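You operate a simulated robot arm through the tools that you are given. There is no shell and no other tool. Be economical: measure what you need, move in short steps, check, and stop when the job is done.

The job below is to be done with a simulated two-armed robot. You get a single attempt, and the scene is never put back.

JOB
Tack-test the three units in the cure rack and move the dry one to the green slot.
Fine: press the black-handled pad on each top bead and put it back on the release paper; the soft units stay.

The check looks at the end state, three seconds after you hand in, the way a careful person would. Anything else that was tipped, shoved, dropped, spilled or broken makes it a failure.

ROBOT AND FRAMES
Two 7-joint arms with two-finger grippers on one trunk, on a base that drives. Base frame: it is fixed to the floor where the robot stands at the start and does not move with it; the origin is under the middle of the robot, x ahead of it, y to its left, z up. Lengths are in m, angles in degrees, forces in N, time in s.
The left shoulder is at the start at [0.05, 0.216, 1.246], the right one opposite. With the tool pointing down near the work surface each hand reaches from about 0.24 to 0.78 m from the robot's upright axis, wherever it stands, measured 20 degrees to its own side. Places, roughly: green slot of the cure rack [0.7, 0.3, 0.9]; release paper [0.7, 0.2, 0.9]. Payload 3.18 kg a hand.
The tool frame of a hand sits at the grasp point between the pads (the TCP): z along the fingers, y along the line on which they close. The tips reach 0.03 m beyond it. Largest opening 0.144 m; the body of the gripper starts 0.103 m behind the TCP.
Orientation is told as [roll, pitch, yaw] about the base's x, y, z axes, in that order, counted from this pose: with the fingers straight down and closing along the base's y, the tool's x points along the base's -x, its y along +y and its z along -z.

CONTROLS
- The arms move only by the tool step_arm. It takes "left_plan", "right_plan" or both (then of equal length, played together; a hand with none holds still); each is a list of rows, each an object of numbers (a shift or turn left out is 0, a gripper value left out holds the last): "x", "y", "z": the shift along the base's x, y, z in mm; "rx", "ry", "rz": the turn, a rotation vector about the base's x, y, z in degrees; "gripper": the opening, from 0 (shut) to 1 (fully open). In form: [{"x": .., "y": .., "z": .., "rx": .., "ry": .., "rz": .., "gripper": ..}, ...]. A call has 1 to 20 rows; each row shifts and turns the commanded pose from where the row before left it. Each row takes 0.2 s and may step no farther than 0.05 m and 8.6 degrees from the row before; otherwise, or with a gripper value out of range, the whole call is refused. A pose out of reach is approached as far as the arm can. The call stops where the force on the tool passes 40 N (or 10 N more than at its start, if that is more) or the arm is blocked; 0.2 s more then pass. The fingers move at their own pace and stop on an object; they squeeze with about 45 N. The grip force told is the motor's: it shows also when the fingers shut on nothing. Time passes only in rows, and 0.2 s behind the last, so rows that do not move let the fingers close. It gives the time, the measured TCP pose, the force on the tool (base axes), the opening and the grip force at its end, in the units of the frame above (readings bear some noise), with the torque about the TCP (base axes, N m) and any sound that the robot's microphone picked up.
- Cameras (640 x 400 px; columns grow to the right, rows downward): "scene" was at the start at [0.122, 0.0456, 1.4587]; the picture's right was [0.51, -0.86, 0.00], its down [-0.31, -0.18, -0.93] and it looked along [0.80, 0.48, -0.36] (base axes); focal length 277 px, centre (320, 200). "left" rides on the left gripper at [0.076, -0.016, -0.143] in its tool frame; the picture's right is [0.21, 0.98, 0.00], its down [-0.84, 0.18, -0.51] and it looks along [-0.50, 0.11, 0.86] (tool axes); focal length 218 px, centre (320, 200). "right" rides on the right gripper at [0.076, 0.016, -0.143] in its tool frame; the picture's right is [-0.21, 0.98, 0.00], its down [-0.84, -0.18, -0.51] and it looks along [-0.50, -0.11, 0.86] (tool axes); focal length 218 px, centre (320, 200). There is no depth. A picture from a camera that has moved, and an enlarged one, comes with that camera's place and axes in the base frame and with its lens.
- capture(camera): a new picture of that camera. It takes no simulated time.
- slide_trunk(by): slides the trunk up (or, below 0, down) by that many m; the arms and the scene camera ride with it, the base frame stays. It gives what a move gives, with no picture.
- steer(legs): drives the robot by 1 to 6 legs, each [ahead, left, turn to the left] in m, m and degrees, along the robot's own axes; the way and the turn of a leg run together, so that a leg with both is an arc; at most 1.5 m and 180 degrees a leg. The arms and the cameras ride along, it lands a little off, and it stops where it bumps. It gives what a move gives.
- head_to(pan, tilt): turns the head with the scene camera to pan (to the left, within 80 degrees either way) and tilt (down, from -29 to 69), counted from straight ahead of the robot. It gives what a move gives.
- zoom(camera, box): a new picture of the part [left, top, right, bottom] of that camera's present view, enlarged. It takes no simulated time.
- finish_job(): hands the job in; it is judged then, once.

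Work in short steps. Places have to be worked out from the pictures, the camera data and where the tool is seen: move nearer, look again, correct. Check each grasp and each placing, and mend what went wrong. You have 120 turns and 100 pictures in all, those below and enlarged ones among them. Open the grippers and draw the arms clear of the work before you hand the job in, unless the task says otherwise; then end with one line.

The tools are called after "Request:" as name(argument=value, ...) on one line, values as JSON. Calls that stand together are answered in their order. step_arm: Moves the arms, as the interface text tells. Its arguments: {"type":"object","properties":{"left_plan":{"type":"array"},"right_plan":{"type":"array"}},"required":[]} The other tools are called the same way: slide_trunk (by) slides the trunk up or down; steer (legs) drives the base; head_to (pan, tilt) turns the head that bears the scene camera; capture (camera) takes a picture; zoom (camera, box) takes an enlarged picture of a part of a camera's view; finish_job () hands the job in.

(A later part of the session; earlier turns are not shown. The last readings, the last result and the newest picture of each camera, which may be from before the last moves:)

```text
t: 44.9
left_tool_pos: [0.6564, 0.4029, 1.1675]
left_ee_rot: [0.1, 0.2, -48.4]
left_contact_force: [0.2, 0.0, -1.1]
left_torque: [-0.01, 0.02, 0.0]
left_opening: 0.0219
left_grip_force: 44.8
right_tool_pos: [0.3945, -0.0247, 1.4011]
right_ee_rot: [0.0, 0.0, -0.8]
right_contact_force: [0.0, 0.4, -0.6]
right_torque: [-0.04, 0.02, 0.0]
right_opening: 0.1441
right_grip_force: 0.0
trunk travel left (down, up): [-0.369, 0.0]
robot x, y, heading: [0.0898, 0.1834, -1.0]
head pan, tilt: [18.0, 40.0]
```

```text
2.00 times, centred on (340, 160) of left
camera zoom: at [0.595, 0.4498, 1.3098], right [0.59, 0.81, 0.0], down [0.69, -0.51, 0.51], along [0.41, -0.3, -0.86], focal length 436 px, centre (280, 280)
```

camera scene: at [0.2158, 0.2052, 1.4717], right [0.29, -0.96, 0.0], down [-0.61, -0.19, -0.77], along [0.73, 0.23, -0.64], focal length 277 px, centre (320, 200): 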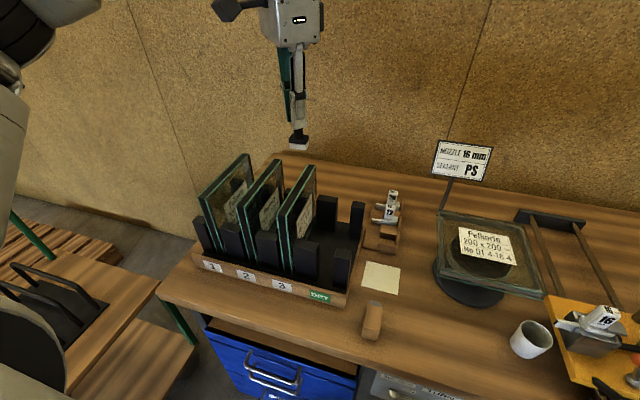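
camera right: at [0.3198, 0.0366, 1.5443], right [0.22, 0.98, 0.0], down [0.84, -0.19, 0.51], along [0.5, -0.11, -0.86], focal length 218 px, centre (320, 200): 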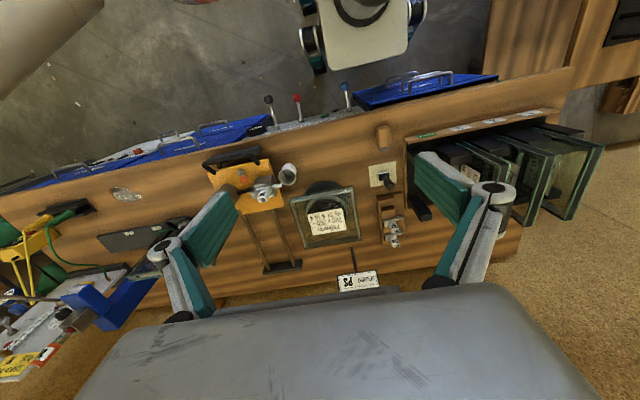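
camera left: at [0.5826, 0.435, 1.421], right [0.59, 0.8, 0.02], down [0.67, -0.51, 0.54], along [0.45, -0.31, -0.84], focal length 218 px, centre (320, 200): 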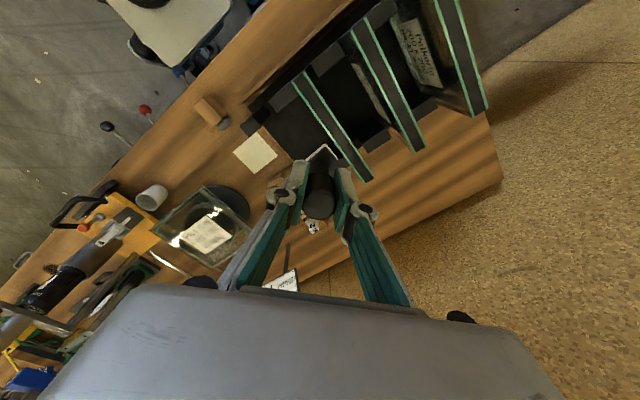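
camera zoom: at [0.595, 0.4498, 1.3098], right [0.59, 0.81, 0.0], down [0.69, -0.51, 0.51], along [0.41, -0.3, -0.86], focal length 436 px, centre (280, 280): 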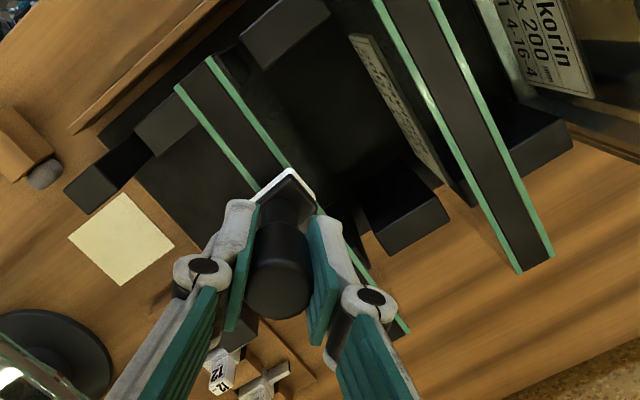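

Well aligned over the bead. I lower gently toward contact.

Request:
step_arm(left_plan=[{"z": -4}, {"z": -3}, {"z": -2}, {}])

Request:
step_arm(left_plan=[{"z": -2}, {}])

Request:
step_arm(left_plan=[{"z": -2}, {}])

```text
t: 45.9
left_tool_pos: [0.6575, 0.4026, 1.1594]
left_ee_rot: [0.0, 0.0, -48.3]
left_contact_force: [-0.3, 0.2, 1.8]
left_torque: [-0.01, 0.0, -0.02]
left_opening: 0.0214
left_grip_force: 45.2
right_tool_pos: [0.3942, -0.0265, 1.4025]
right_ee_rot: [0.0, 0.0, -1.0]
right_contact_force: [-0.4, 0.5, 0.8]
right_torque: [0.01, -0.03, 0.03]
right_opening: 0.144
right_grip_force: 0.1
trunk travel left (down, up): [-0.369, 0.0]
robot x, y, heading: [0.0901, 0.1813, -0.6]
head pan, tilt: [18.0, 40.0]
```

```text
t: 46.5
left_tool_pos: [0.6565, 0.4031, 1.1605]
left_ee_rot: [0.3, -0.1, -48.4]
left_contact_force: [-0.9, 1.8, 24.1]
left_torque: [0.19, 0.19, 0.0]
left_opening: 0.0214
left_grip_force: 45.2
right_tool_pos: [0.393, -0.0266, 1.4025]
right_ee_rot: [0.1, -0.1, -0.8]
right_contact_force: [0.1, -0.1, -0.2]
right_torque: [0.03, 0.02, 0.04]
right_opening: 0.144
right_grip_force: 0.1
trunk travel left (down, up): [-0.369, 0.0]
robot x, y, heading: [0.091, 0.1828, -0.6]
head pan, tilt: [18.0, 40.0]
```

```text
t: 47.1
left_tool_pos: [0.6569, 0.4025, 1.158]
left_ee_rot: [0.3, -0.2, -48.3]
left_contact_force: [2.2, 1.6, 31.8]
left_torque: [-0.18, -0.19, -0.01]
left_opening: 0.0214
left_grip_force: 45.0
right_tool_pos: [0.3925, -0.026, 1.402]
right_ee_rot: [0.1, -0.1, -0.9]
right_contact_force: [0.7, 0.0, -0.1]
right_torque: [0.05, 0.02, 0.0]
right_opening: 0.1442
right_grip_force: 0.0
trunk travel left (down, up): [-0.369, 0.0]
robot x, y, heading: [0.0944, 0.1846, -1.0]
head pan, tilt: [18.0, 40.0]
```

Contact at TCP z ≈ 1.160 with about 30 N. Now I lift in small steps, reading the pull.

Request:
step_arm(left_plan=[{"z": 3}, {}])

Request:
step_arm(left_plan=[{"z": 1.5}])

Request:
step_arm(left_plan=[{"z": 1.5}])

Request:
step_arm(left_plan=[{"z": 1.5}])

Request:
step_arm(left_plan=[{"z": 2}])

```text
t: 47.7
left_tool_pos: [0.6569, 0.4026, 1.1577]
left_ee_rot: [0.1, 0.2, -48.4]
left_contact_force: [3.8, -3.5, 14.5]
left_torque: [-0.33, -0.36, 0.0]
left_opening: 0.0213
left_grip_force: 45.3
right_tool_pos: [0.3946, -0.026, 1.4013]
right_ee_rot: [0.1, 0.0, -0.9]
right_contact_force: [-0.2, -0.5, 0.9]
right_torque: [-0.04, -0.01, -0.01]
right_opening: 0.1442
right_grip_force: 0.1
trunk travel left (down, up): [-0.369, 0.0]
robot x, y, heading: [0.0903, 0.1804, -0.8]
head pan, tilt: [18.0, 40.0]
```

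```text
t: 48.1
left_tool_pos: [0.6571, 0.4042, 1.1569]
left_ee_rot: [-0.1, 0.3, -48.4]
left_contact_force: [0.3, -1.5, 2.6]
left_torque: [-0.11, -0.07, -0.01]
left_opening: 0.0213
left_grip_force: 45.6
right_tool_pos: [0.3937, -0.025, 1.4023]
right_ee_rot: [0.0, 0.0, -0.9]
right_contact_force: [0.3, 0.5, -0.3]
right_torque: [-0.04, 0.0, 0.01]
right_opening: 0.1441
right_grip_force: 0.0
trunk travel left (down, up): [-0.369, 0.0]
robot x, y, heading: [0.0931, 0.1836, -0.7]
head pan, tilt: [18.0, 40.0]
```

```text
t: 48.5
left_tool_pos: [0.6574, 0.4031, 1.1589]
left_ee_rot: [0.1, 0.2, -48.4]
left_contact_force: [0.3, -0.8, -0.8]
left_torque: [0.02, -0.01, 0.01]
left_opening: 0.0217
left_grip_force: 44.5
right_tool_pos: [0.3948, -0.0251, 1.4022]
right_ee_rot: [0.0, 0.0, -0.9]
right_contact_force: [-0.3, -1.2, -0.3]
right_torque: [0.0, -0.01, -0.03]
right_opening: 0.1439
right_grip_force: 0.1
trunk travel left (down, up): [-0.369, 0.0]
robot x, y, heading: [0.0926, 0.1833, -0.6]
head pan, tilt: [18.0, 40.0]
```

```text
t: 48.9
left_tool_pos: [0.6566, 0.4027, 1.161]
left_ee_rot: [0.1, 0.1, -48.4]
left_contact_force: [-0.2, 0.5, -1.3]
left_torque: [-0.01, 0.02, 0.01]
left_opening: 0.0213
left_grip_force: 44.8
right_tool_pos: [0.3941, -0.0243, 1.402]
right_ee_rot: [0.0, 0.0, -1.0]
right_contact_force: [-0.1, -0.2, 0.2]
right_torque: [0.02, 0.01, 0.01]
right_opening: 0.144
right_grip_force: 0.0
trunk travel left (down, up): [-0.369, 0.0]
robot x, y, heading: [0.0908, 0.1827, -1.0]
head pan, tilt: [18.0, 40.0]
```

```text
t: 49.3
left_tool_pos: [0.6569, 0.4043, 1.1636]
left_ee_rot: [0.1, 0.1, -48.4]
left_contact_force: [-0.9, -0.6, -1.0]
left_torque: [-0.02, 0.02, 0.0]
left_opening: 0.0212
left_grip_force: 45.3
right_tool_pos: [0.393, -0.0259, 1.4011]
right_ee_rot: [0.0, 0.0, -0.9]
right_contact_force: [-0.3, 1.0, 0.3]
right_torque: [0.01, 0.0, -0.01]
right_opening: 0.1441
right_grip_force: 0.1
trunk travel left (down, up): [-0.369, 0.0]
robot x, y, heading: [0.0894, 0.1832, -1.2]
head pan, tilt: [18.0, 40.0]
```

No pull on unit 3 upon release (−1 N is the pad's weight). I raise and look at the bead for a mark.

Request:
step_arm(left_plan=[{"z": 20}, {"z": 30}, {"z": 10, "x": -10}, {}])

Request:
zoom(camera="left", box=[270, 60, 430, 220])

Request:
zoom(camera="scene", box=[180, 100, 340, 233])

```text
t: 50.3
left_tool_pos: [0.6473, 0.4036, 1.2254]
left_ee_rot: [0.1, 0.1, -48.3]
left_contact_force: [-0.5, -0.4, -0.6]
left_torque: [0.0, 0.0, 0.02]
left_opening: 0.0216
left_grip_force: 44.7
right_tool_pos: [0.3943, -0.0262, 1.401]
right_ee_rot: [0.0, 0.0, -0.9]
right_contact_force: [-0.1, -0.1, -0.3]
right_torque: [0.0, 0.0, -0.03]
right_opening: 0.1442
right_grip_force: 0.1
trunk travel left (down, up): [-0.369, 0.0]
robot x, y, heading: [0.0919, 0.1831, -0.7]
head pan, tilt: [18.0, 40.0]
```

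```text
2.50 times, centred on (350, 140) of left
camera zoom: at [0.5846, 0.4496, 1.3677], right [0.59, 0.81, 0.0], down [0.69, -0.51, 0.51], along [0.41, -0.3, -0.86], focal length 546 px, centre (245, 350)
```

zoom: 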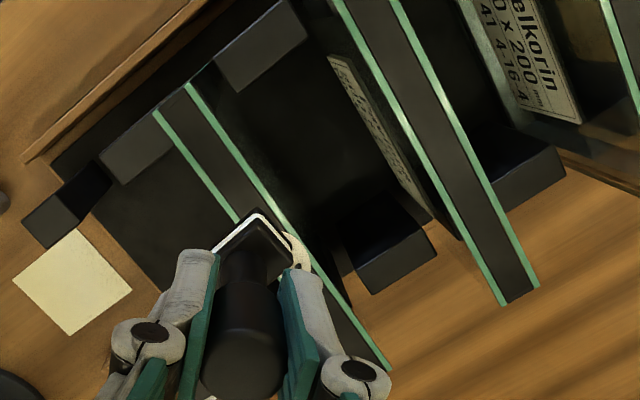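

```text
3.01 times, centred on (260, 166) of scene
camera zoom: at [0.2163, 0.2051, 1.4716], right [0.29, -0.96, 0.0], down [-0.61, -0.19, -0.77], along [0.73, 0.23, -0.64], focal length 834 px, centre (500, 301)
```

zoom: 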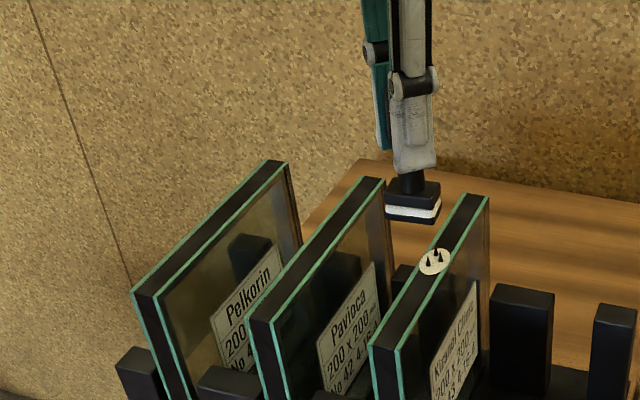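

A pale spot with black strings now sits on unit 3: it looks soft. Next unit 2: move 90 mm left.

Request:
step_arm(left_plan=[{"y": 45}, {"y": 45, "x": 8}, {"z": -20}, {"z": -15}, {}])

Request:
zoom(camera="left", box=[240, 60, 440, 260])

```text
t: 51.5
left_tool_pos: [0.6549, 0.4954, 1.1904]
left_ee_rot: [0.1, 0.1, -48.5]
left_contact_force: [0.7, 0.6, -0.5]
left_torque: [0.03, 0.01, -0.02]
left_opening: 0.0214
left_grip_force: 45.1
right_tool_pos: [0.3947, -0.0272, 1.4014]
right_ee_rot: [0.2, 0.1, -0.9]
right_contact_force: [-0.3, 0.0, -0.6]
right_torque: [-0.01, -0.01, -0.01]
right_opening: 0.144
right_grip_force: 0.1
trunk travel left (down, up): [-0.369, 0.0]
robot x, y, heading: [0.0889, 0.1845, -0.8]
head pan, tilt: [18.0, 40.0]
```

```text
2.00 times, centred on (340, 160) of left
camera zoom: at [0.593, 0.5419, 1.3327], right [0.59, 0.81, 0.0], down [0.69, -0.51, 0.51], along [0.41, -0.3, -0.86], focal length 436 px, centre (280, 280)
```

zoom: 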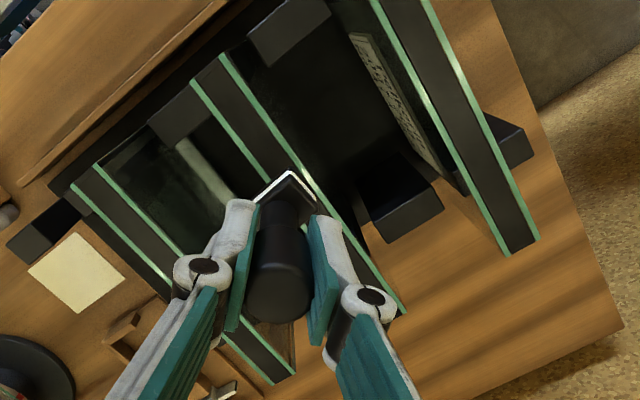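

Unit 2's centre line is near y 0.498; I shift 3 mm, lower to contact and press.

Request:
step_arm(left_plan=[{"y": 3, "z": -15}, {"z": -8}, {"z": -4}, {}])

Request:
step_arm(left_plan=[{"z": -3}, {}])

Request:
step_arm(left_plan=[{"z": -2}, {}])

```text
t: 52.5
left_tool_pos: [0.6544, 0.4986, 1.1604]
left_ee_rot: [0.1, 0.2, -48.4]
left_contact_force: [-0.6, -0.1, -1.1]
left_torque: [-0.02, -0.02, 0.02]
left_opening: 0.0216
left_grip_force: 45.3
right_tool_pos: [0.3941, -0.025, 1.4013]
right_ee_rot: [0.0, 0.1, -1.0]
right_contact_force: [0.3, 0.6, -0.2]
right_torque: [-0.02, 0.01, 0.01]
right_opening: 0.1441
right_grip_force: 0.0
trunk travel left (down, up): [-0.369, 0.0]
robot x, y, heading: [0.0927, 0.1845, -0.9]
head pan, tilt: [18.0, 40.0]
```

```text
t: 53.1
left_tool_pos: [0.654, 0.4979, 1.1585]
left_ee_rot: [0.1, 0.1, -48.4]
left_contact_force: [0.0, 0.6, -0.4]
left_torque: [0.0, -0.01, 0.01]
left_opening: 0.0214
left_grip_force: 45.3
right_tool_pos: [0.3947, -0.0245, 1.4025]
right_ee_rot: [-0.1, 0.0, -0.9]
right_contact_force: [-0.2, -0.7, 0.1]
right_torque: [0.03, 0.0, 0.02]
right_opening: 0.144
right_grip_force: 0.1
trunk travel left (down, up): [-0.369, 0.0]
robot x, y, heading: [0.0906, 0.1817, -0.7]
head pan, tilt: [18.0, 40.0]
```

```text
t: 53.7
left_tool_pos: [0.6559, 0.4968, 1.157]
left_ee_rot: [0.1, 0.0, -48.5]
left_contact_force: [0.2, 0.6, 4.3]
left_torque: [-0.01, -0.07, 0.0]
left_opening: 0.0214
left_grip_force: 45.4
right_tool_pos: [0.3949, -0.0255, 1.4021]
right_ee_rot: [0.0, -0.1, -0.8]
right_contact_force: [0.1, -0.4, -0.2]
right_torque: [-0.04, 0.01, 0.01]
right_opening: 0.1442
right_grip_force: 0.0
trunk travel left (down, up): [-0.369, 0.0]
robot x, y, heading: [0.0917, 0.1808, -0.9]
head pan, tilt: [18.0, 40.0]
```

Request:
step_arm(left_plan=[{"z": -2}, {}, {}])

Request:
step_arm(left_plan=[{"z": 2}, {"z": 1}])

Request:
step_arm(left_plan=[{"z": 2}])

Request:
step_arm(left_plan=[{"z": 20}, {"z": 30}, {"z": 15, "x": -10}, {}])

Request:
zoom(camera="scene", box=[180, 100, 340, 233])

```text
t: 54.5
left_tool_pos: [0.6541, 0.4963, 1.1571]
left_ee_rot: [0.3, -0.1, -48.3]
left_contact_force: [3.1, 1.1, 21.8]
left_torque: [-0.07, -0.26, 0.02]
left_opening: 0.0213
left_grip_force: 44.9
right_tool_pos: [0.393, -0.0244, 1.402]
right_ee_rot: [0.0, 0.0, -1.0]
right_contact_force: [-0.3, -0.1, 0.2]
right_torque: [0.01, 0.0, 0.02]
right_opening: 0.1441
right_grip_force: 0.0
trunk travel left (down, up): [-0.369, 0.0]
robot x, y, heading: [0.0911, 0.1814, -0.9]
head pan, tilt: [18.0, 40.0]
```

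```text
t: 55.1
left_tool_pos: [0.6547, 0.4969, 1.1569]
left_ee_rot: [0.1, 0.3, -48.3]
left_contact_force: [3.0, 0.0, 10.5]
left_torque: [-0.11, -0.31, 0.02]
left_opening: 0.0215
left_grip_force: 45.2
right_tool_pos: [0.394, -0.0263, 1.4024]
right_ee_rot: [0.0, 0.0, -0.9]
right_contact_force: [-0.1, 0.3, 0.4]
right_torque: [0.01, -0.01, -0.02]
right_opening: 0.1442
right_grip_force: 0.0
trunk travel left (down, up): [-0.369, 0.0]
robot x, y, heading: [0.0909, 0.182, -0.9]
head pan, tilt: [18.0, 40.0]
```

```text
t: 55.5
left_tool_pos: [0.6542, 0.4974, 1.1568]
left_ee_rot: [-0.1, 0.3, -48.3]
left_contact_force: [0.4, 1.0, -0.2]
left_torque: [-0.04, 0.0, 0.02]
left_opening: 0.0213
left_grip_force: 44.7
right_tool_pos: [0.3942, -0.0246, 1.4022]
right_ee_rot: [0.2, -0.1, -0.9]
right_contact_force: [-0.4, -0.5, 0.0]
right_torque: [0.02, 0.02, -0.01]
right_opening: 0.144
right_grip_force: 0.0
trunk travel left (down, up): [-0.369, 0.0]
robot x, y, heading: [0.0904, 0.1864, -0.9]
head pan, tilt: [18.0, 40.0]
```

```text
t: 56.5
left_tool_pos: [0.6456, 0.4961, 1.2233]
left_ee_rot: [0.0, 0.1, -48.4]
left_contact_force: [-0.8, 0.5, -0.5]
left_torque: [0.01, 0.02, 0.0]
left_opening: 0.0215
left_grip_force: 44.7
right_tool_pos: [0.3959, -0.0255, 1.4016]
right_ee_rot: [0.0, 0.0, -0.9]
right_contact_force: [-0.6, -0.6, 0.5]
right_torque: [-0.02, 0.06, -0.01]
right_opening: 0.1438
right_grip_force: 0.0
trunk travel left (down, up): [-0.369, 0.0]
robot x, y, heading: [0.0906, 0.1822, -0.9]
head pan, tilt: [18.0, 40.0]
```

```text
3.01 times, centred on (260, 166) of scene
camera zoom: at [0.2165, 0.2052, 1.4716], right [0.29, -0.96, 0.0], down [-0.61, -0.19, -0.77], along [0.73, 0.23, -0.64], focal length 834 px, centre (500, 301)
```

zoom: 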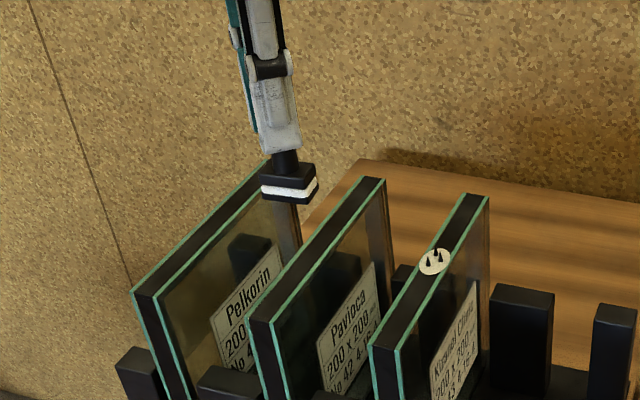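

Unit 2 shows no spot. On to unit 1 (y ≈ 0.59), driving 0.09 m left so the arm stays in range.

Request:
steer(legs=[[0, 0.09, 0]])

Request:
step_arm(left_plan=[{"x": 8, "z": -20}, {"z": -10}, {}])

Request:
zoom(camera="left", box=[240, 60, 440, 260])

```text
t: 57.9
left_tool_pos: [0.6473, 0.5841, 1.2254]
left_ee_rot: [0.0, 0.1, -48.5]
left_contact_force: [0.2, 0.1, -0.1]
left_torque: [0.01, 0.01, -0.01]
left_opening: 0.0214
left_grip_force: 44.4
right_tool_pos: [0.3943, 0.0633, 1.4019]
right_ee_rot: [0.0, 0.0, -0.9]
right_contact_force: [0.0, -0.3, 0.7]
right_torque: [-0.05, -0.01, -0.02]
right_opening: 0.1439
right_grip_force: 0.1
trunk travel left (down, up): [-0.369, 0.0]
robot x, y, heading: [0.0909, 0.2699, -0.6]
head pan, tilt: [18.0, 40.0]
```

```text
t: 58.7
left_tool_pos: [0.6541, 0.5841, 1.1941]
left_ee_rot: [0.0, 0.2, -48.5]
left_contact_force: [0.8, -0.5, 0.0]
left_torque: [0.02, 0.04, 0.01]
left_opening: 0.0216
left_grip_force: 45.4
right_tool_pos: [0.3956, 0.0631, 1.4013]
right_ee_rot: [0.2, 0.0, -0.8]
right_contact_force: [-0.9, -0.8, -0.5]
right_torque: [0.02, 0.01, -0.01]
right_opening: 0.1439
right_grip_force: 0.0
trunk travel left (down, up): [-0.369, 0.0]
robot x, y, heading: [0.0947, 0.2702, -0.8]
head pan, tilt: [18.0, 40.0]
```

```text
2.00 times, centred on (340, 160) of left
camera zoom: at [0.5917, 0.6307, 1.3366], right [0.59, 0.81, 0.0], down [0.69, -0.51, 0.51], along [0.41, -0.3, -0.86], focal length 436 px, centre (280, 280)
```

zoom: 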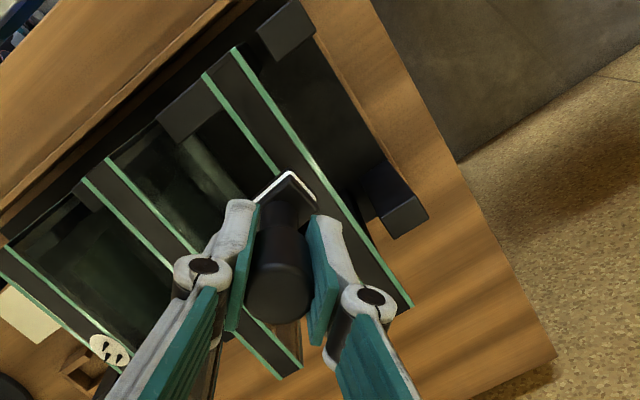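

Unit 1's centre line is at y ≈ 0.593. I shift 9 mm and press.

Request:
step_arm(left_plan=[{"y": 9, "z": -15}, {"z": -12}, {"z": -4}, {"z": -4}, {}])

Request:
step_arm(left_plan=[{"z": -2}, {}])

Request:
step_arm(left_plan=[{"z": -2}, {}])

```text
t: 59.9
left_tool_pos: [0.6509, 0.5945, 1.1595]
left_ee_rot: [0.1, 0.1, -48.4]
left_contact_force: [-0.1, -0.4, -1.1]
left_torque: [0.01, 0.01, 0.03]
left_opening: 0.0215
left_grip_force: 44.7
right_tool_pos: [0.3957, 0.0632, 1.4025]
right_ee_rot: [0.0, 0.0, -0.9]
right_contact_force: [-0.4, -0.4, 0.0]
right_torque: [-0.02, -0.01, -0.01]
right_opening: 0.1439
right_grip_force: 0.1
trunk travel left (down, up): [-0.369, 0.0]
robot x, y, heading: [0.0967, 0.2695, -0.5]
head pan, tilt: [18.0, 40.0]
```

```text
t: 60.5
left_tool_pos: [0.6517, 0.5948, 1.1573]
left_ee_rot: [0.2, 0.0, -48.4]
left_contact_force: [-0.1, -0.2, -2.2]
left_torque: [0.0, 0.0, 0.01]
left_opening: 0.0215
left_grip_force: 44.4
right_tool_pos: [0.3973, 0.0643, 1.402]
right_ee_rot: [0.0, 0.1, -1.0]
right_contact_force: [-0.4, 0.2, 0.4]
right_torque: [-0.02, 0.0, -0.01]
right_opening: 0.144
right_grip_force: 0.1
trunk travel left (down, up): [-0.369, 0.0]
robot x, y, heading: [0.0925, 0.2722, -1.3]
head pan, tilt: [18.0, 40.0]
```

```text
t: 61.1
left_tool_pos: [0.6536, 0.5939, 1.1561]
left_ee_rot: [0.2, -0.1, -48.5]
left_contact_force: [-1.1, -0.7, 5.7]
left_torque: [-0.06, -0.04, -0.01]
left_opening: 0.0214
left_grip_force: 45.0
right_tool_pos: [0.3956, 0.0634, 1.4017]
right_ee_rot: [0.2, 0.0, -1.0]
right_contact_force: [0.4, -0.4, 0.5]
right_torque: [0.01, 0.0, 0.01]
right_opening: 0.1438
right_grip_force: 0.1
trunk travel left (down, up): [-0.369, 0.0]
robot x, y, heading: [0.0916, 0.2713, -0.8]
head pan, tilt: [18.0, 40.0]
```

Request:
step_arm(left_plan=[{"z": -2}, {}, {}])

Request:
step_arm(left_plan=[{"z": 3}, {"z": 3}])

Request:
step_arm(left_plan=[{"z": 20}, {"z": 30}, {"z": 15, "x": -10}, {}])

Request:
capture(camera="scene")

Request:
zoom(camera="left", box=[190, 60, 430, 260])

```text
t: 61.9
left_tool_pos: [0.6532, 0.5931, 1.1561]
left_ee_rot: [0.3, -0.1, -48.3]
left_contact_force: [1.1, 1.8, 22.4]
left_torque: [-0.02, -0.08, -0.02]
left_opening: 0.0214
left_grip_force: 44.8
right_tool_pos: [0.3946, 0.0633, 1.403]
right_ee_rot: [0.1, 0.0, -0.9]
right_contact_force: [-0.2, -0.3, -0.5]
right_torque: [0.0, 0.0, 0.0]
right_opening: 0.1438
right_grip_force: 0.1
trunk travel left (down, up): [-0.369, 0.0]
robot x, y, heading: [0.0924, 0.273, -0.9]
head pan, tilt: [18.0, 40.0]
```

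```text
t: 62.5
left_tool_pos: [0.6523, 0.5947, 1.1577]
left_ee_rot: [-0.1, 0.3, -48.4]
left_contact_force: [1.0, -0.7, -0.8]
left_torque: [0.01, 0.0, 0.04]
left_opening: 0.0214
left_grip_force: 44.8
right_tool_pos: [0.3964, 0.0629, 1.4019]
right_ee_rot: [0.1, -0.1, -0.9]
right_contact_force: [0.3, -0.6, 0.6]
right_torque: [0.01, 0.01, -0.01]
right_opening: 0.1444
right_grip_force: 0.0
trunk travel left (down, up): [-0.369, 0.0]
robot x, y, heading: [0.0932, 0.2673, -0.8]
head pan, tilt: [18.0, 40.0]
```

```text
t: 63.5
left_tool_pos: [0.6429, 0.5942, 1.2246]
left_ee_rot: [0.1, 0.1, -48.3]
left_contact_force: [0.6, 0.0, -1.7]
left_torque: [0.0, 0.01, -0.03]
left_opening: 0.0213
left_grip_force: 44.9
right_tool_pos: [0.3967, 0.0627, 1.4017]
right_ee_rot: [0.1, 0.0, -0.9]
right_contact_force: [1.0, 0.1, -0.5]
right_torque: [0.02, 0.05, 0.0]
right_opening: 0.1438
right_grip_force: 0.0
trunk travel left (down, up): [-0.369, 0.0]
robot x, y, heading: [0.0927, 0.2714, -0.6]
head pan, tilt: [18.0, 40.0]
```

```text
63 pictures are left
camera scene: at [0.2177, 0.2938, 1.4716], right [0.29, -0.96, 0.0], down [-0.61, -0.19, -0.77], along [0.73, 0.23, -0.64], focal length 277 px, centre (320, 200)
```

scene: 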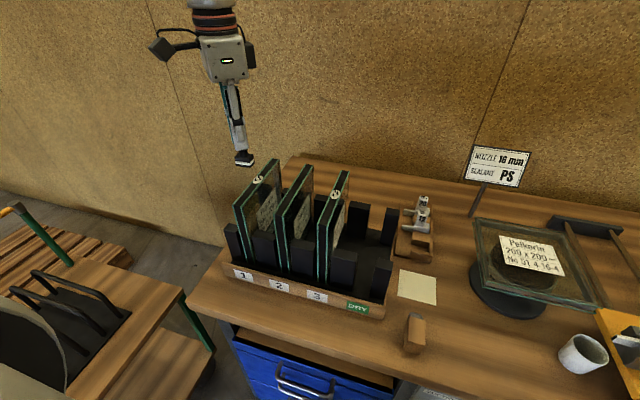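

```text
2.00 times, centred on (310, 160) of left
camera zoom: at [0.5809, 0.6403, 1.3675], right [0.59, 0.81, 0.0], down [0.69, -0.51, 0.51], along [0.41, -0.3, -0.86], focal length 436 px, centre (340, 280)
```

zoom: 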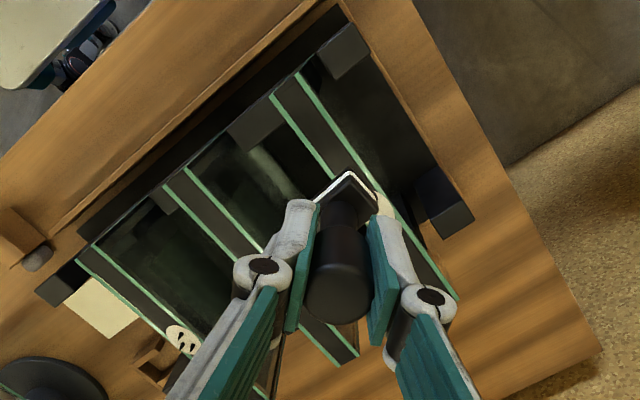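

Spots on units 1 and 3. I zoom to verify unit 2's bead.

Request:
zoom(camera="scene", box=[220, 150, 380, 250])

```text
4.00 times, centred on (300, 200) of scene
camera zoom: at [0.2177, 0.2938, 1.4716], right [0.29, -0.96, 0.0], down [-0.61, -0.19, -0.77], along [0.73, 0.23, -0.64], focal length 1110 px, centre (400, 200)
```

zoom: 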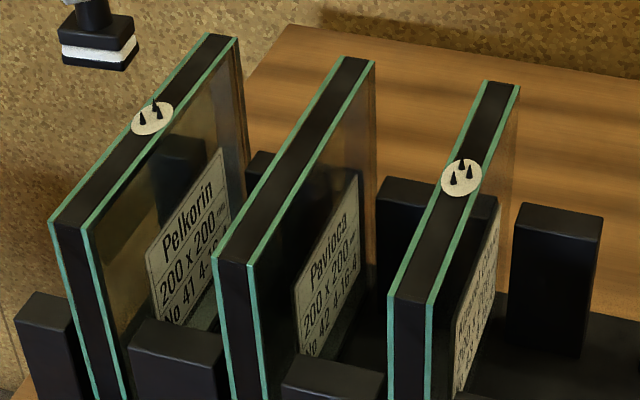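

Units 1 and 3 show tack strings; unit 2 (Pavioca No 42) is clean: it is the dry one. I drive back right to return the pad.

Request:
steer(legs=[[0, -0.29, 0]])

Request:
slide_trunk(by=-0.12)

Request:
capture(camera="left")

```text
t: 66.6
left_tool_pos: [0.6399, 0.3043, 1.225]
left_ee_rot: [0.1, 0.1, -49.0]
left_contact_force: [1.0, -0.6, -0.7]
left_torque: [-0.02, 0.0, 0.0]
left_opening: 0.0212
left_grip_force: 44.8
right_tool_pos: [0.3879, -0.2222, 1.4017]
right_ee_rot: [0.0, 0.0, -1.4]
right_contact_force: [-0.4, -0.3, -0.7]
right_torque: [-0.03, 0.01, -0.02]
right_opening: 0.1441
right_grip_force: 0.0
trunk travel left (down, up): [-0.369, 0.0]
robot x, y, heading: [0.0856, -0.0133, -1.2]
head pan, tilt: [18.0, 40.0]
```

```text
t: 68.1
left_tool_pos: [0.6396, 0.3053, 1.1056]
left_ee_rot: [0.2, 0.1, -48.8]
left_contact_force: [-1.1, -0.6, -0.7]
left_torque: [0.01, -0.02, -0.02]
left_opening: 0.0213
left_grip_force: 45.1
right_tool_pos: [0.3868, -0.2233, 1.2816]
right_ee_rot: [0.1, -0.1, -1.4]
right_contact_force: [-0.2, -0.2, 1.3]
right_torque: [0.02, -0.05, -0.01]
right_opening: 0.1439
right_grip_force: 0.0
trunk travel left (down, up): [-0.249, 0.12]
robot x, y, heading: [0.0856, -0.0082, -1.1]
head pan, tilt: [18.0, 40.0]
```

```text
60 pictures are left
camera left: at [0.5771, 0.3516, 1.2487], right [0.6, 0.8, 0.0], down [0.69, -0.52, 0.51], along [0.41, -0.3, -0.86], focal length 218 px, centre (320, 200)
```

left: 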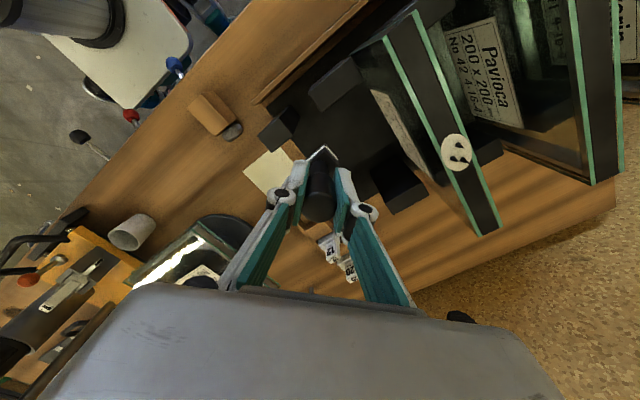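

The hand ended at y 0.305, pad bottom just above the DRY posts. I move −120 mm in y at this height to over the paper.

Request:
step_arm(left_plan=[{"y": -30}, {"y": -30, "x": 5}, {"y": -30, "x": 5}, {"y": -31, "x": 6}, {}])

Request:
capture(camera="left")

```text
t: 69.3
left_tool_pos: [0.6577, 0.183, 1.104]
left_ee_rot: [0.0, 0.2, -48.7]
left_contact_force: [-0.3, -0.4, -1.0]
left_torque: [-0.02, -0.01, 0.01]
left_opening: 0.0217
left_grip_force: 45.1
right_tool_pos: [0.3872, -0.2232, 1.282]
right_ee_rot: [0.1, -0.1, -1.3]
right_contact_force: [-0.8, 0.4, 0.2]
right_torque: [-0.01, -0.03, 0.0]
right_opening: 0.1438
right_grip_force: 0.1
trunk travel left (down, up): [-0.249, 0.12]
robot x, y, heading: [0.0888, -0.011, -1.1]
head pan, tilt: [18.0, 40.0]
```

```text
59 pictures are left
camera left: at [0.595, 0.2298, 1.2464], right [0.6, 0.8, 0.0], down [0.69, -0.52, 0.51], along [0.41, -0.3, -0.86], focal length 218 px, centre (320, 200)
```

left: 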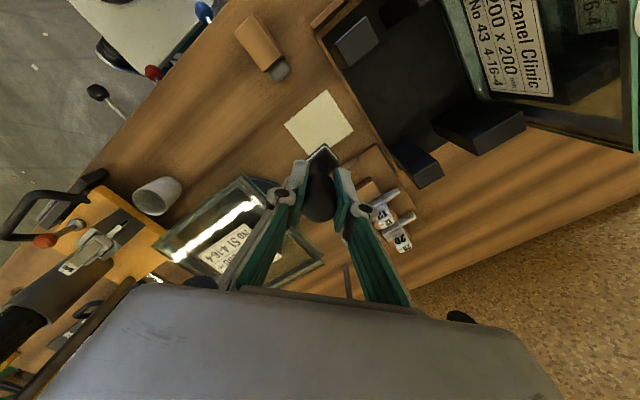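

Paper centre ≈ (0.654, 0.187). I lower with the pad toward it.

Request:
step_arm(left_plan=[{"x": -2, "y": 3, "z": -40}, {"z": -40}, {"z": -40}, {"z": -30}, {}])

Request:
zoom(camera="left", box=[240, 80, 400, 240])

```text
t: 70.5
left_tool_pos: [0.6557, 0.1877, 0.9556]
left_ee_rot: [0.1, 0.1, -49.0]
left_contact_force: [-0.4, -0.1, -0.2]
left_torque: [0.01, 0.0, 0.04]
left_opening: 0.0214
left_grip_force: 44.8
right_tool_pos: [0.3886, -0.2244, 1.2818]
right_ee_rot: [0.1, 0.0, -1.3]
right_contact_force: [-0.5, 0.2, -1.2]
right_torque: [0.0, -0.01, -0.03]
right_opening: 0.1438
right_grip_force: 0.0
trunk travel left (down, up): [-0.249, 0.12]
robot x, y, heading: [0.0896, -0.0133, -1.4]
head pan, tilt: [18.0, 40.0]
```

```text
2.50 times, centred on (320, 160) of left
camera zoom: at [0.593, 0.234, 1.0982], right [0.6, 0.8, 0.0], down [0.69, -0.52, 0.51], along [0.41, -0.3, -0.86], focal length 546 px, centre (320, 300)
```

zoom: 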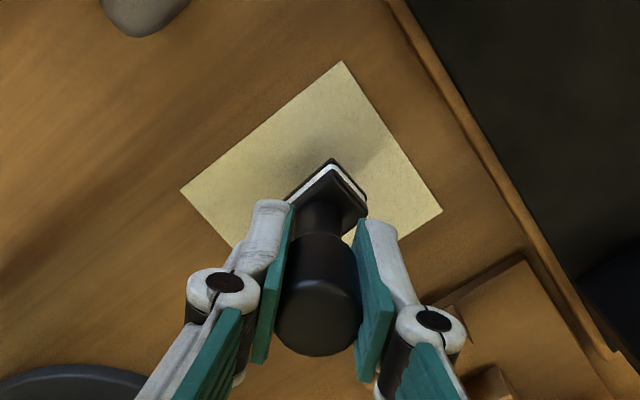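

Well over the paper. I lower to contact.

Request:
step_arm(left_plan=[{"z": -8}, {"z": -6}, {"z": -2}, {}])

Request:
step_arm(left_plan=[{"z": -2}, {}])

```text
t: 71.5
left_tool_pos: [0.653, 0.1858, 0.9379]
left_ee_rot: [0.0, 0.0, -48.8]
left_contact_force: [0.2, 0.7, -1.6]
left_torque: [0.0, 0.0, -0.03]
left_opening: 0.021
left_grip_force: 45.4
right_tool_pos: [0.3891, -0.2248, 1.2821]
right_ee_rot: [0.0, 0.0, -1.4]
right_contact_force: [0.2, 0.3, 0.4]
right_torque: [-0.02, -0.02, 0.02]
right_opening: 0.144
right_grip_force: 0.0
trunk travel left (down, up): [-0.249, 0.12]
robot x, y, heading: [0.0909, -0.0145, -1.4]
head pan, tilt: [18.0, 40.0]
```

```text
t: 72.1
left_tool_pos: [0.6536, 0.1873, 0.9375]
left_ee_rot: [0.1, 0.2, -48.9]
left_contact_force: [0.3, 0.1, -1.0]
left_torque: [0.01, 0.01, 0.01]
left_opening: 0.0215
left_grip_force: 44.9
right_tool_pos: [0.389, -0.2244, 1.2809]
right_ee_rot: [0.0, 0.0, -1.4]
right_contact_force: [-0.2, -0.5, -0.4]
right_torque: [0.0, 0.01, 0.0]
right_opening: 0.1441
right_grip_force: 0.0
trunk travel left (down, up): [-0.249, 0.12]
robot x, y, heading: [0.0891, -0.0146, -1.4]
head pan, tilt: [18.0, 40.0]
```

Request:
step_arm(left_plan=[{"z": -1.5}, {}])

Request:
step_arm(left_plan=[{"z": -1.5}, {}])

```text
t: 72.7
left_tool_pos: [0.6542, 0.1865, 0.9354]
left_ee_rot: [0.2, -0.1, -48.9]
left_contact_force: [0.0, -0.2, 2.8]
left_torque: [-0.09, -0.07, 0.01]
left_opening: 0.0215
left_grip_force: 45.2
right_tool_pos: [0.3888, -0.2236, 1.2806]
right_ee_rot: [-0.1, -0.1, -1.3]
right_contact_force: [0.3, -0.9, -0.4]
right_torque: [0.02, -0.03, 0.02]
right_opening: 0.1439
right_grip_force: 0.1
trunk travel left (down, up): [-0.249, 0.12]
robot x, y, heading: [0.0903, -0.0129, -1.4]
head pan, tilt: [18.0, 40.0]
```

```text
t: 73.3
left_tool_pos: [0.6542, 0.1879, 0.9366]
left_ee_rot: [0.3, -0.1, -48.9]
left_contact_force: [0.9, 1.2, 15.0]
left_torque: [-0.21, -0.17, 0.06]
left_opening: 0.0214
left_grip_force: 45.2
right_tool_pos: [0.3876, -0.224, 1.2804]
right_ee_rot: [0.1, -0.1, -1.4]
right_contact_force: [0.1, -0.1, -0.2]
right_torque: [-0.02, -0.02, -0.02]
right_opening: 0.1441
right_grip_force: 0.0
trunk travel left (down, up): [-0.249, 0.12]
robot x, y, heading: [0.0903, -0.0158, -1.3]
head pan, tilt: [18.0, 40.0]
```

The pad stands on the paper. I open the fingers and lift straight up.

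Request:
step_arm(left_plan=[{"z": 1.5, "gripper": 0.5}, {}, {}, {"z": 20}, {"z": 30}, {"z": 40}, {}])

Request:
zoom(camera="left", box=[240, 80, 400, 240])

```text
t: 74.9
left_tool_pos: [0.6546, 0.1882, 1.0219]
left_ee_rot: [0.1, 0.1, -48.9]
left_contact_force: [-0.2, -0.3, 0.4]
left_torque: [0.02, 0.04, 0.0]
left_opening: 0.072
left_grip_force: 0.1
right_tool_pos: [0.3891, -0.2236, 1.2821]
right_ee_rot: [0.0, 0.0, -1.4]
right_contact_force: [-0.5, -0.7, 0.3]
right_torque: [0.0, -0.01, 0.02]
right_opening: 0.1438
right_grip_force: 0.0
trunk travel left (down, up): [-0.249, 0.12]
robot x, y, heading: [0.0878, -0.0142, -1.3]
head pan, tilt: [18.0, 40.0]
```

```text
2.50 times, centred on (320, 160) of left
camera zoom: at [0.5933, 0.2344, 1.1655], right [0.6, 0.8, 0.0], down [0.69, -0.52, 0.51], along [0.41, -0.3, -0.86], focal length 546 px, centre (320, 300)
```

zoom: 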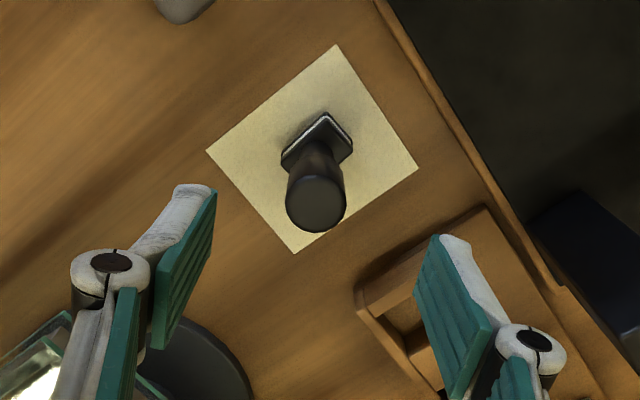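

The pad stands upright on the paper. Now to unit 2: I raise hand and trunk, drive left 0.24 m so that unit 2 is within range.

Request:
step_arm(left_plan=[{"z": 45}, {"z": 45, "x": -10}, {}])

Request:
slide_trunk(by=0.12)

Request:
steer(legs=[[0, 0.24, 1.2]])

Request:
step_arm(left_plan=[{"y": 10, "rz": 8}, {"y": 10, "rz": 8}, {"y": 10, "rz": 8}, {"y": 10, "rz": 8}, {"y": 10, "rz": 8}, {"y": 10, "rz": 7.5}, {}])

Request:
capture(camera="right")

```text
t: 75.7
left_tool_pos: [0.6474, 0.1888, 1.1161]
left_ee_rot: [0.0, 0.1, -49.0]
left_contact_force: [0.4, 0.6, 0.6]
left_torque: [0.02, 0.03, 0.02]
left_opening: 0.0719
left_grip_force: 0.1
right_tool_pos: [0.39, -0.2241, 1.2814]
right_ee_rot: [0.0, 0.0, -1.4]
right_contact_force: [-0.1, -0.8, 0.5]
right_torque: [-0.01, 0.02, 0.03]
right_opening: 0.144
right_grip_force: 0.0
trunk travel left (down, up): [-0.249, 0.12]
robot x, y, heading: [0.0864, -0.0138, -1.2]
head pan, tilt: [18.0, 40.0]
```

```text
t: 77.2
left_tool_pos: [0.6442, 0.1874, 1.2344]
left_ee_rot: [0.1, 0.1, -48.9]
left_contact_force: [0.6, 0.3, 0.5]
left_torque: [-0.01, 0.04, -0.01]
left_opening: 0.0719
left_grip_force: 0.1
right_tool_pos: [0.3891, -0.2237, 1.4021]
right_ee_rot: [0.0, 0.0, -1.4]
right_contact_force: [-0.4, -0.5, -0.1]
right_torque: [0.0, 0.02, -0.01]
right_opening: 0.1439
right_grip_force: 0.0
trunk travel left (down, up): [-0.369, 0.0]
robot x, y, heading: [0.0858, -0.0136, -1.3]
head pan, tilt: [18.0, 40.0]
```

```text
t: 80.0
left_tool_pos: [0.6429, 0.4467, 1.2356]
left_ee_rot: [0.1, 0.1, -47.7]
left_contact_force: [0.0, 0.0, 0.6]
left_torque: [-0.03, 0.0, -0.04]
left_opening: 0.0719
left_grip_force: 0.0
right_tool_pos: [0.3951, 0.0301, 1.4012]
right_ee_rot: [0.0, 0.0, -0.1]
right_contact_force: [-0.2, -0.3, -0.2]
right_torque: [-0.02, -0.02, -0.05]
right_opening: 0.1441
right_grip_force: 0.1
trunk travel left (down, up): [-0.369, 0.0]
robot x, y, heading: [0.0919, 0.2348, -0.4]
head pan, tilt: [18.0, 40.0]
```

```text
t: 81.6
left_tool_pos: [0.6543, 0.5114, 1.2508]
left_ee_rot: [0.6, 0.7, -6.6]
left_contact_force: [0.5, 0.2, -0.2]
left_torque: [-0.02, 0.04, 0.02]
left_opening: 0.0722
left_grip_force: 0.0
left hand out of reach, approached as far as the arm can: row 4, 5, 6
right_tool_pos: [0.3972, 0.0309, 1.4017]
right_ee_rot: [0.0, 0.0, -0.1]
right_contact_force: [-0.5, 0.3, -0.6]
right_torque: [0.01, 0.01, -0.01]
right_opening: 0.1439
right_grip_force: 0.0
trunk travel left (down, up): [-0.369, 0.0]
robot x, y, heading: [0.092, 0.2375, -0.3]
head pan, tilt: [18.0, 40.0]
```

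```text
56 pictures are left
camera right: at [0.321, 0.0477, 1.5442], right [0.21, 0.98, 0.0], down [0.84, -0.18, 0.51], along [0.5, -0.11, -0.86], focal length 218 px, centre (320, 200)
```

right: 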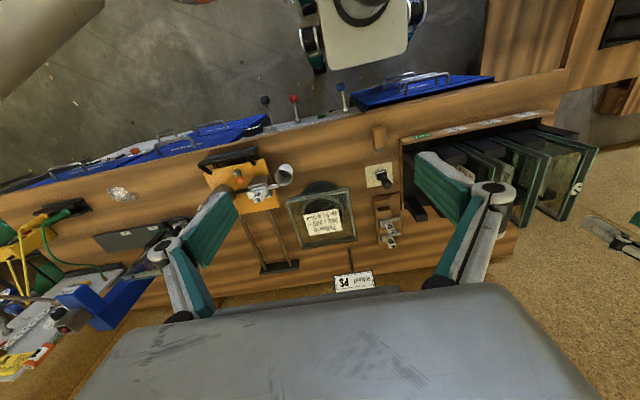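

The yaw near 0 needs the hand high relative to the shoulder; so I keep the arm posture high and will use the trunk to descend. I raise a little and finish the yaw.

Request:
step_arm(left_plan=[{"z": 12, "rz": 2}, {"z": 12, "rz": 2}, {"rz": 2.6}, {}])

```text
t: 82.6
left_tool_pos: [0.6553, 0.5104, 1.2788]
left_ee_rot: [0.6, 0.6, 0.1]
left_contact_force: [0.1, -0.5, 0.9]
left_torque: [-0.01, 0.03, 0.01]
left_opening: 0.0719
left_grip_force: 0.1
left hand out of reach, approached as far as the arm can: row 3
right_tool_pos: [0.3965, 0.0293, 1.4019]
right_ee_rot: [0.1, 0.0, -0.2]
right_contact_force: [-0.3, -0.1, 1.2]
right_torque: [0.01, -0.03, -0.01]
right_opening: 0.1442
right_grip_force: 0.0
trunk travel left (down, up): [-0.369, 0.0]
robot x, y, heading: [0.0915, 0.2376, -0.0]
head pan, tilt: [18.0, 40.0]
```

Yaw is 0 now with posture (0.655, 0.510, 1.279). The remaining offset (+27 mm x, −12 mm y) I take by driving; there is about 6 cm clearance ahead.

Request:
steer(legs=[[0.026, -0.011, 0]])

Request:
capture(camera="left")

Request:
head_to(pan=28, tilt=30)

Request:
capture(camera="scene")

```text
t: 83.4
left_tool_pos: [0.6807, 0.5012, 1.279]
left_ee_rot: [0.4, 0.7, 0.0]
left_contact_force: [0.5, 0.2, -1.5]
left_torque: [0.01, 0.01, 0.05]
left_opening: 0.0722
left_grip_force: 0.2
right_tool_pos: [0.4204, 0.0198, 1.4025]
right_ee_rot: [0.0, -0.1, -0.2]
right_contact_force: [0.6, -0.2, 0.5]
right_torque: [-0.01, 0.01, 0.0]
right_opening: 0.1439
right_grip_force: 0.0
trunk travel left (down, up): [-0.369, 0.0]
robot x, y, heading: [0.1152, 0.2255, -0.0]
head pan, tilt: [18.0, 40.0]
```

```text
55 pictures are left
camera left: at [0.606, 0.4828, 1.4221], right [-0.21, 0.98, 0.01], down [0.85, 0.18, 0.5], along [0.49, 0.11, -0.87], focal length 218 px, centre (320, 200)
```

left: 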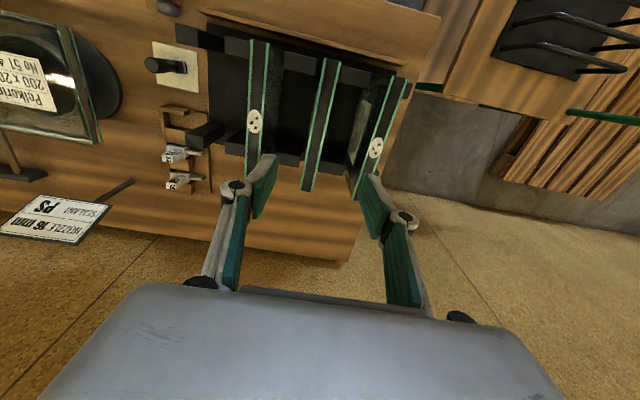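

```text
t: 84.1
left_tool_pos: [0.6805, 0.5005, 1.2795]
left_ee_rot: [0.5, 0.5, 0.1]
left_contact_force: [0.5, -0.4, 0.4]
left_torque: [0.01, 0.0, 0.01]
left_opening: 0.0721
left_grip_force: 0.1
right_tool_pos: [0.4207, 0.0202, 1.401]
right_ee_rot: [-0.1, -0.1, -0.1]
right_contact_force: [0.6, -0.8, -0.5]
right_torque: [-0.04, 0.0, -0.02]
right_opening: 0.1438
right_grip_force: 0.0
trunk travel left (down, up): [-0.369, 0.0]
robot x, y, heading: [0.1136, 0.2218, -0.1]
head pan, tilt: [28.0, 30.0]
```

```text
54 pictures are left
camera scene: at [0.2386, 0.2637, 1.487], right [0.47, -0.88, 0.0], down [-0.44, -0.23, -0.87], along [0.77, 0.4, -0.5], focal length 277 px, centre (320, 200)
```

scene: 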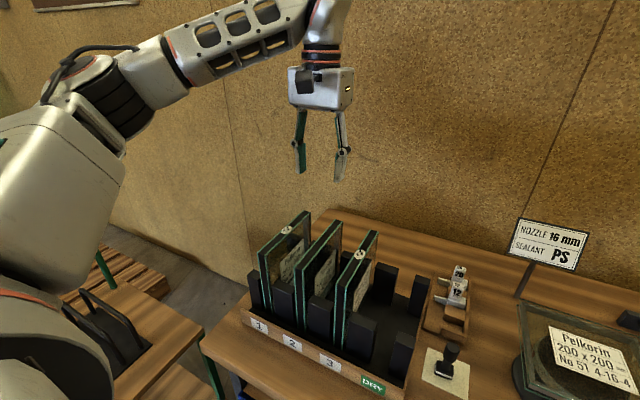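

Unit 2: y 0.4985, x 0.59–0.784; hand at (0.6805, 0.5005). I narrow the fingers, lower by the trunk 0.15 m and check.

Request:
step_arm(left_plan=[{"y": -2, "gripper": 0.38}, {}, {}])

Request:
slide_trunk(by=-0.15)

Request:
zoom(camera="left", box=[200, 60, 440, 260])

Request:
capture(camera="scene")

```text
t: 84.9
left_tool_pos: [0.6812, 0.4976, 1.2791]
left_ee_rot: [0.6, 0.6, 0.1]
left_contact_force: [0.2, 0.2, -0.3]
left_torque: [0.0, 0.02, -0.01]
left_opening: 0.0546
left_grip_force: 0.0
right_tool_pos: [0.4217, 0.0195, 1.4015]
right_ee_rot: [0.0, 0.0, -0.1]
right_contact_force: [1.0, 0.6, -0.3]
right_torque: [0.0, 0.03, -0.04]
right_opening: 0.1441
right_grip_force: 0.0
trunk travel left (down, up): [-0.369, 0.0]
robot x, y, heading: [0.1146, 0.2237, 0.1]
head pan, tilt: [28.0, 30.0]
```

```text
t: 86.7
left_tool_pos: [0.6796, 0.4986, 1.1302]
left_ee_rot: [0.6, 0.5, 0.1]
left_contact_force: [0.1, -0.3, 0.4]
left_torque: [-0.02, -0.06, 0.0]
left_opening: 0.0549
left_grip_force: 0.1
right_tool_pos: [0.4202, 0.0188, 1.2526]
right_ee_rot: [0.0, 0.0, -0.1]
right_contact_force: [-0.1, 0.6, -0.7]
right_torque: [-0.03, -0.03, -0.03]
right_opening: 0.1441
right_grip_force: 0.1
trunk travel left (down, up): [-0.219, 0.15]
robot x, y, heading: [0.1115, 0.2253, -0.2]
head pan, tilt: [28.0, 30.0]
```

```text
2.00 times, centred on (320, 160) of left
camera zoom: at [0.6049, 0.4806, 1.2734], right [-0.21, 0.98, 0.01], down [0.85, 0.18, 0.5], along [0.49, 0.11, -0.86], focal length 436 px, centre (320, 280)
```

zoom: 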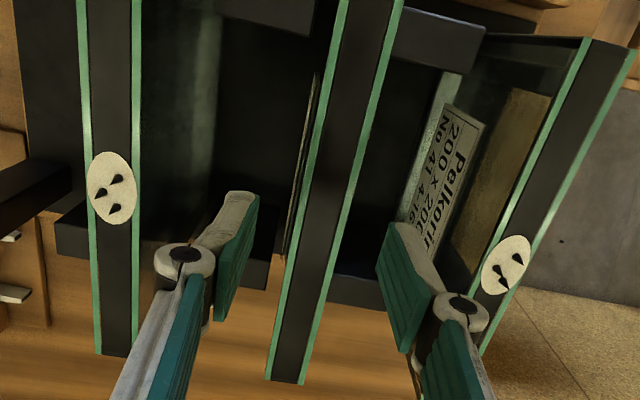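

```text
52 pictures are left
camera scene: at [0.2775, 0.2636, 1.3355], right [0.47, -0.88, 0.0], down [-0.44, -0.23, -0.87], along [0.77, 0.41, -0.5], focal length 277 px, centre (320, 200)
```

scene: 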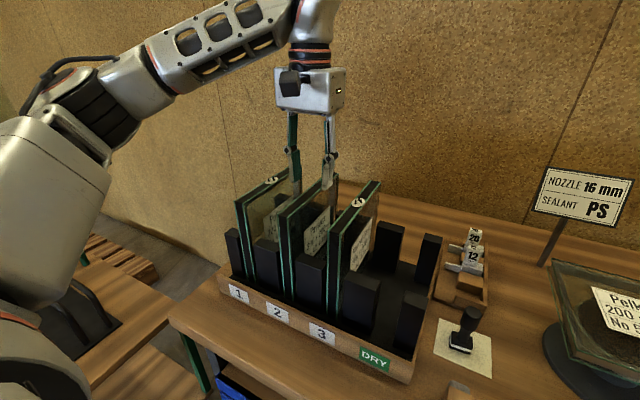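

Fingers straddle unit 2 evenly with clear gaps to the neighbours. I lower 0.095 m more by the trunk to grasp height.

Request:
slide_trunk(by=-0.06)

Request:
slide_trunk(by=-0.035)

Request:
zoom(camera="left", box=[200, 60, 440, 260])

Request:
zoom(camera="scene", box=[200, 40, 440, 240])

```text
t: 87.7
left_tool_pos: [0.6778, 0.4986, 1.0716]
left_ee_rot: [0.5, 0.3, 0.1]
left_contact_force: [0.2, 0.3, 0.4]
left_torque: [0.0, -0.07, 0.01]
left_opening: 0.0548
left_grip_force: 0.0
right_tool_pos: [0.4189, 0.0193, 1.1943]
right_ee_rot: [0.1, -0.2, -0.1]
right_contact_force: [-0.9, -0.2, 0.8]
right_torque: [0.04, -0.1, 0.01]
right_opening: 0.1435
right_grip_force: 0.1
trunk travel left (down, up): [-0.159, 0.21]
robot x, y, heading: [0.1133, 0.2235, 0.1]
head pan, tilt: [28.0, 30.0]
```

```text
t: 88.5
left_tool_pos: [0.6793, 0.4973, 1.0367]
left_ee_rot: [0.5, 0.3, 0.1]
left_contact_force: [-0.5, 0.1, 1.4]
left_torque: [0.04, -0.06, 0.0]
left_opening: 0.0545
left_grip_force: 0.1
right_tool_pos: [0.4192, 0.0197, 1.1591]
right_ee_rot: [0.1, -0.4, -0.1]
right_contact_force: [-0.5, -0.9, -0.1]
right_torque: [0.01, -0.1, -0.01]
right_opening: 0.1438
right_grip_force: 0.1
trunk travel left (down, up): [-0.124, 0.245]
robot x, y, heading: [0.1169, 0.2258, -0.3]
head pan, tilt: [28.0, 30.0]
```

```text
2.00 times, centred on (320, 160) of left
camera zoom: at [0.6036, 0.4805, 1.1795], right [-0.21, 0.98, 0.01], down [0.85, 0.18, 0.5], along [0.49, 0.11, -0.86], focal length 436 px, centre (320, 280)
```

zoom: 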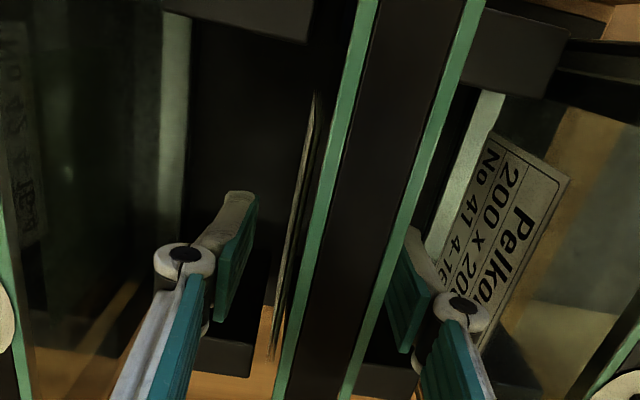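

```text
2.00 times, centred on (320, 140) of scene
camera zoom: at [0.3672, 0.2634, 1.23], right [0.47, -0.88, 0.0], down [-0.44, -0.23, -0.87], along [0.77, 0.41, -0.5], focal length 555 px, centre (320, 320)
```

zoom: 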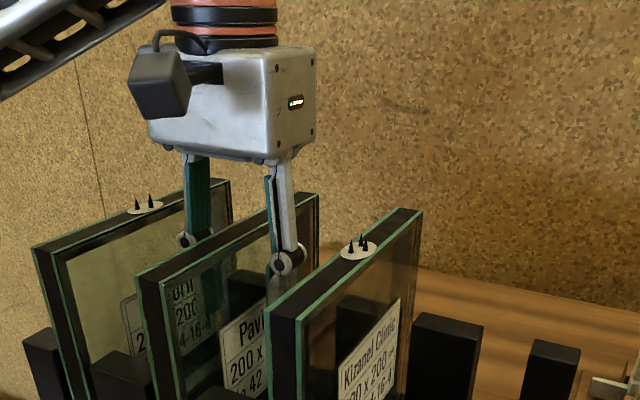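

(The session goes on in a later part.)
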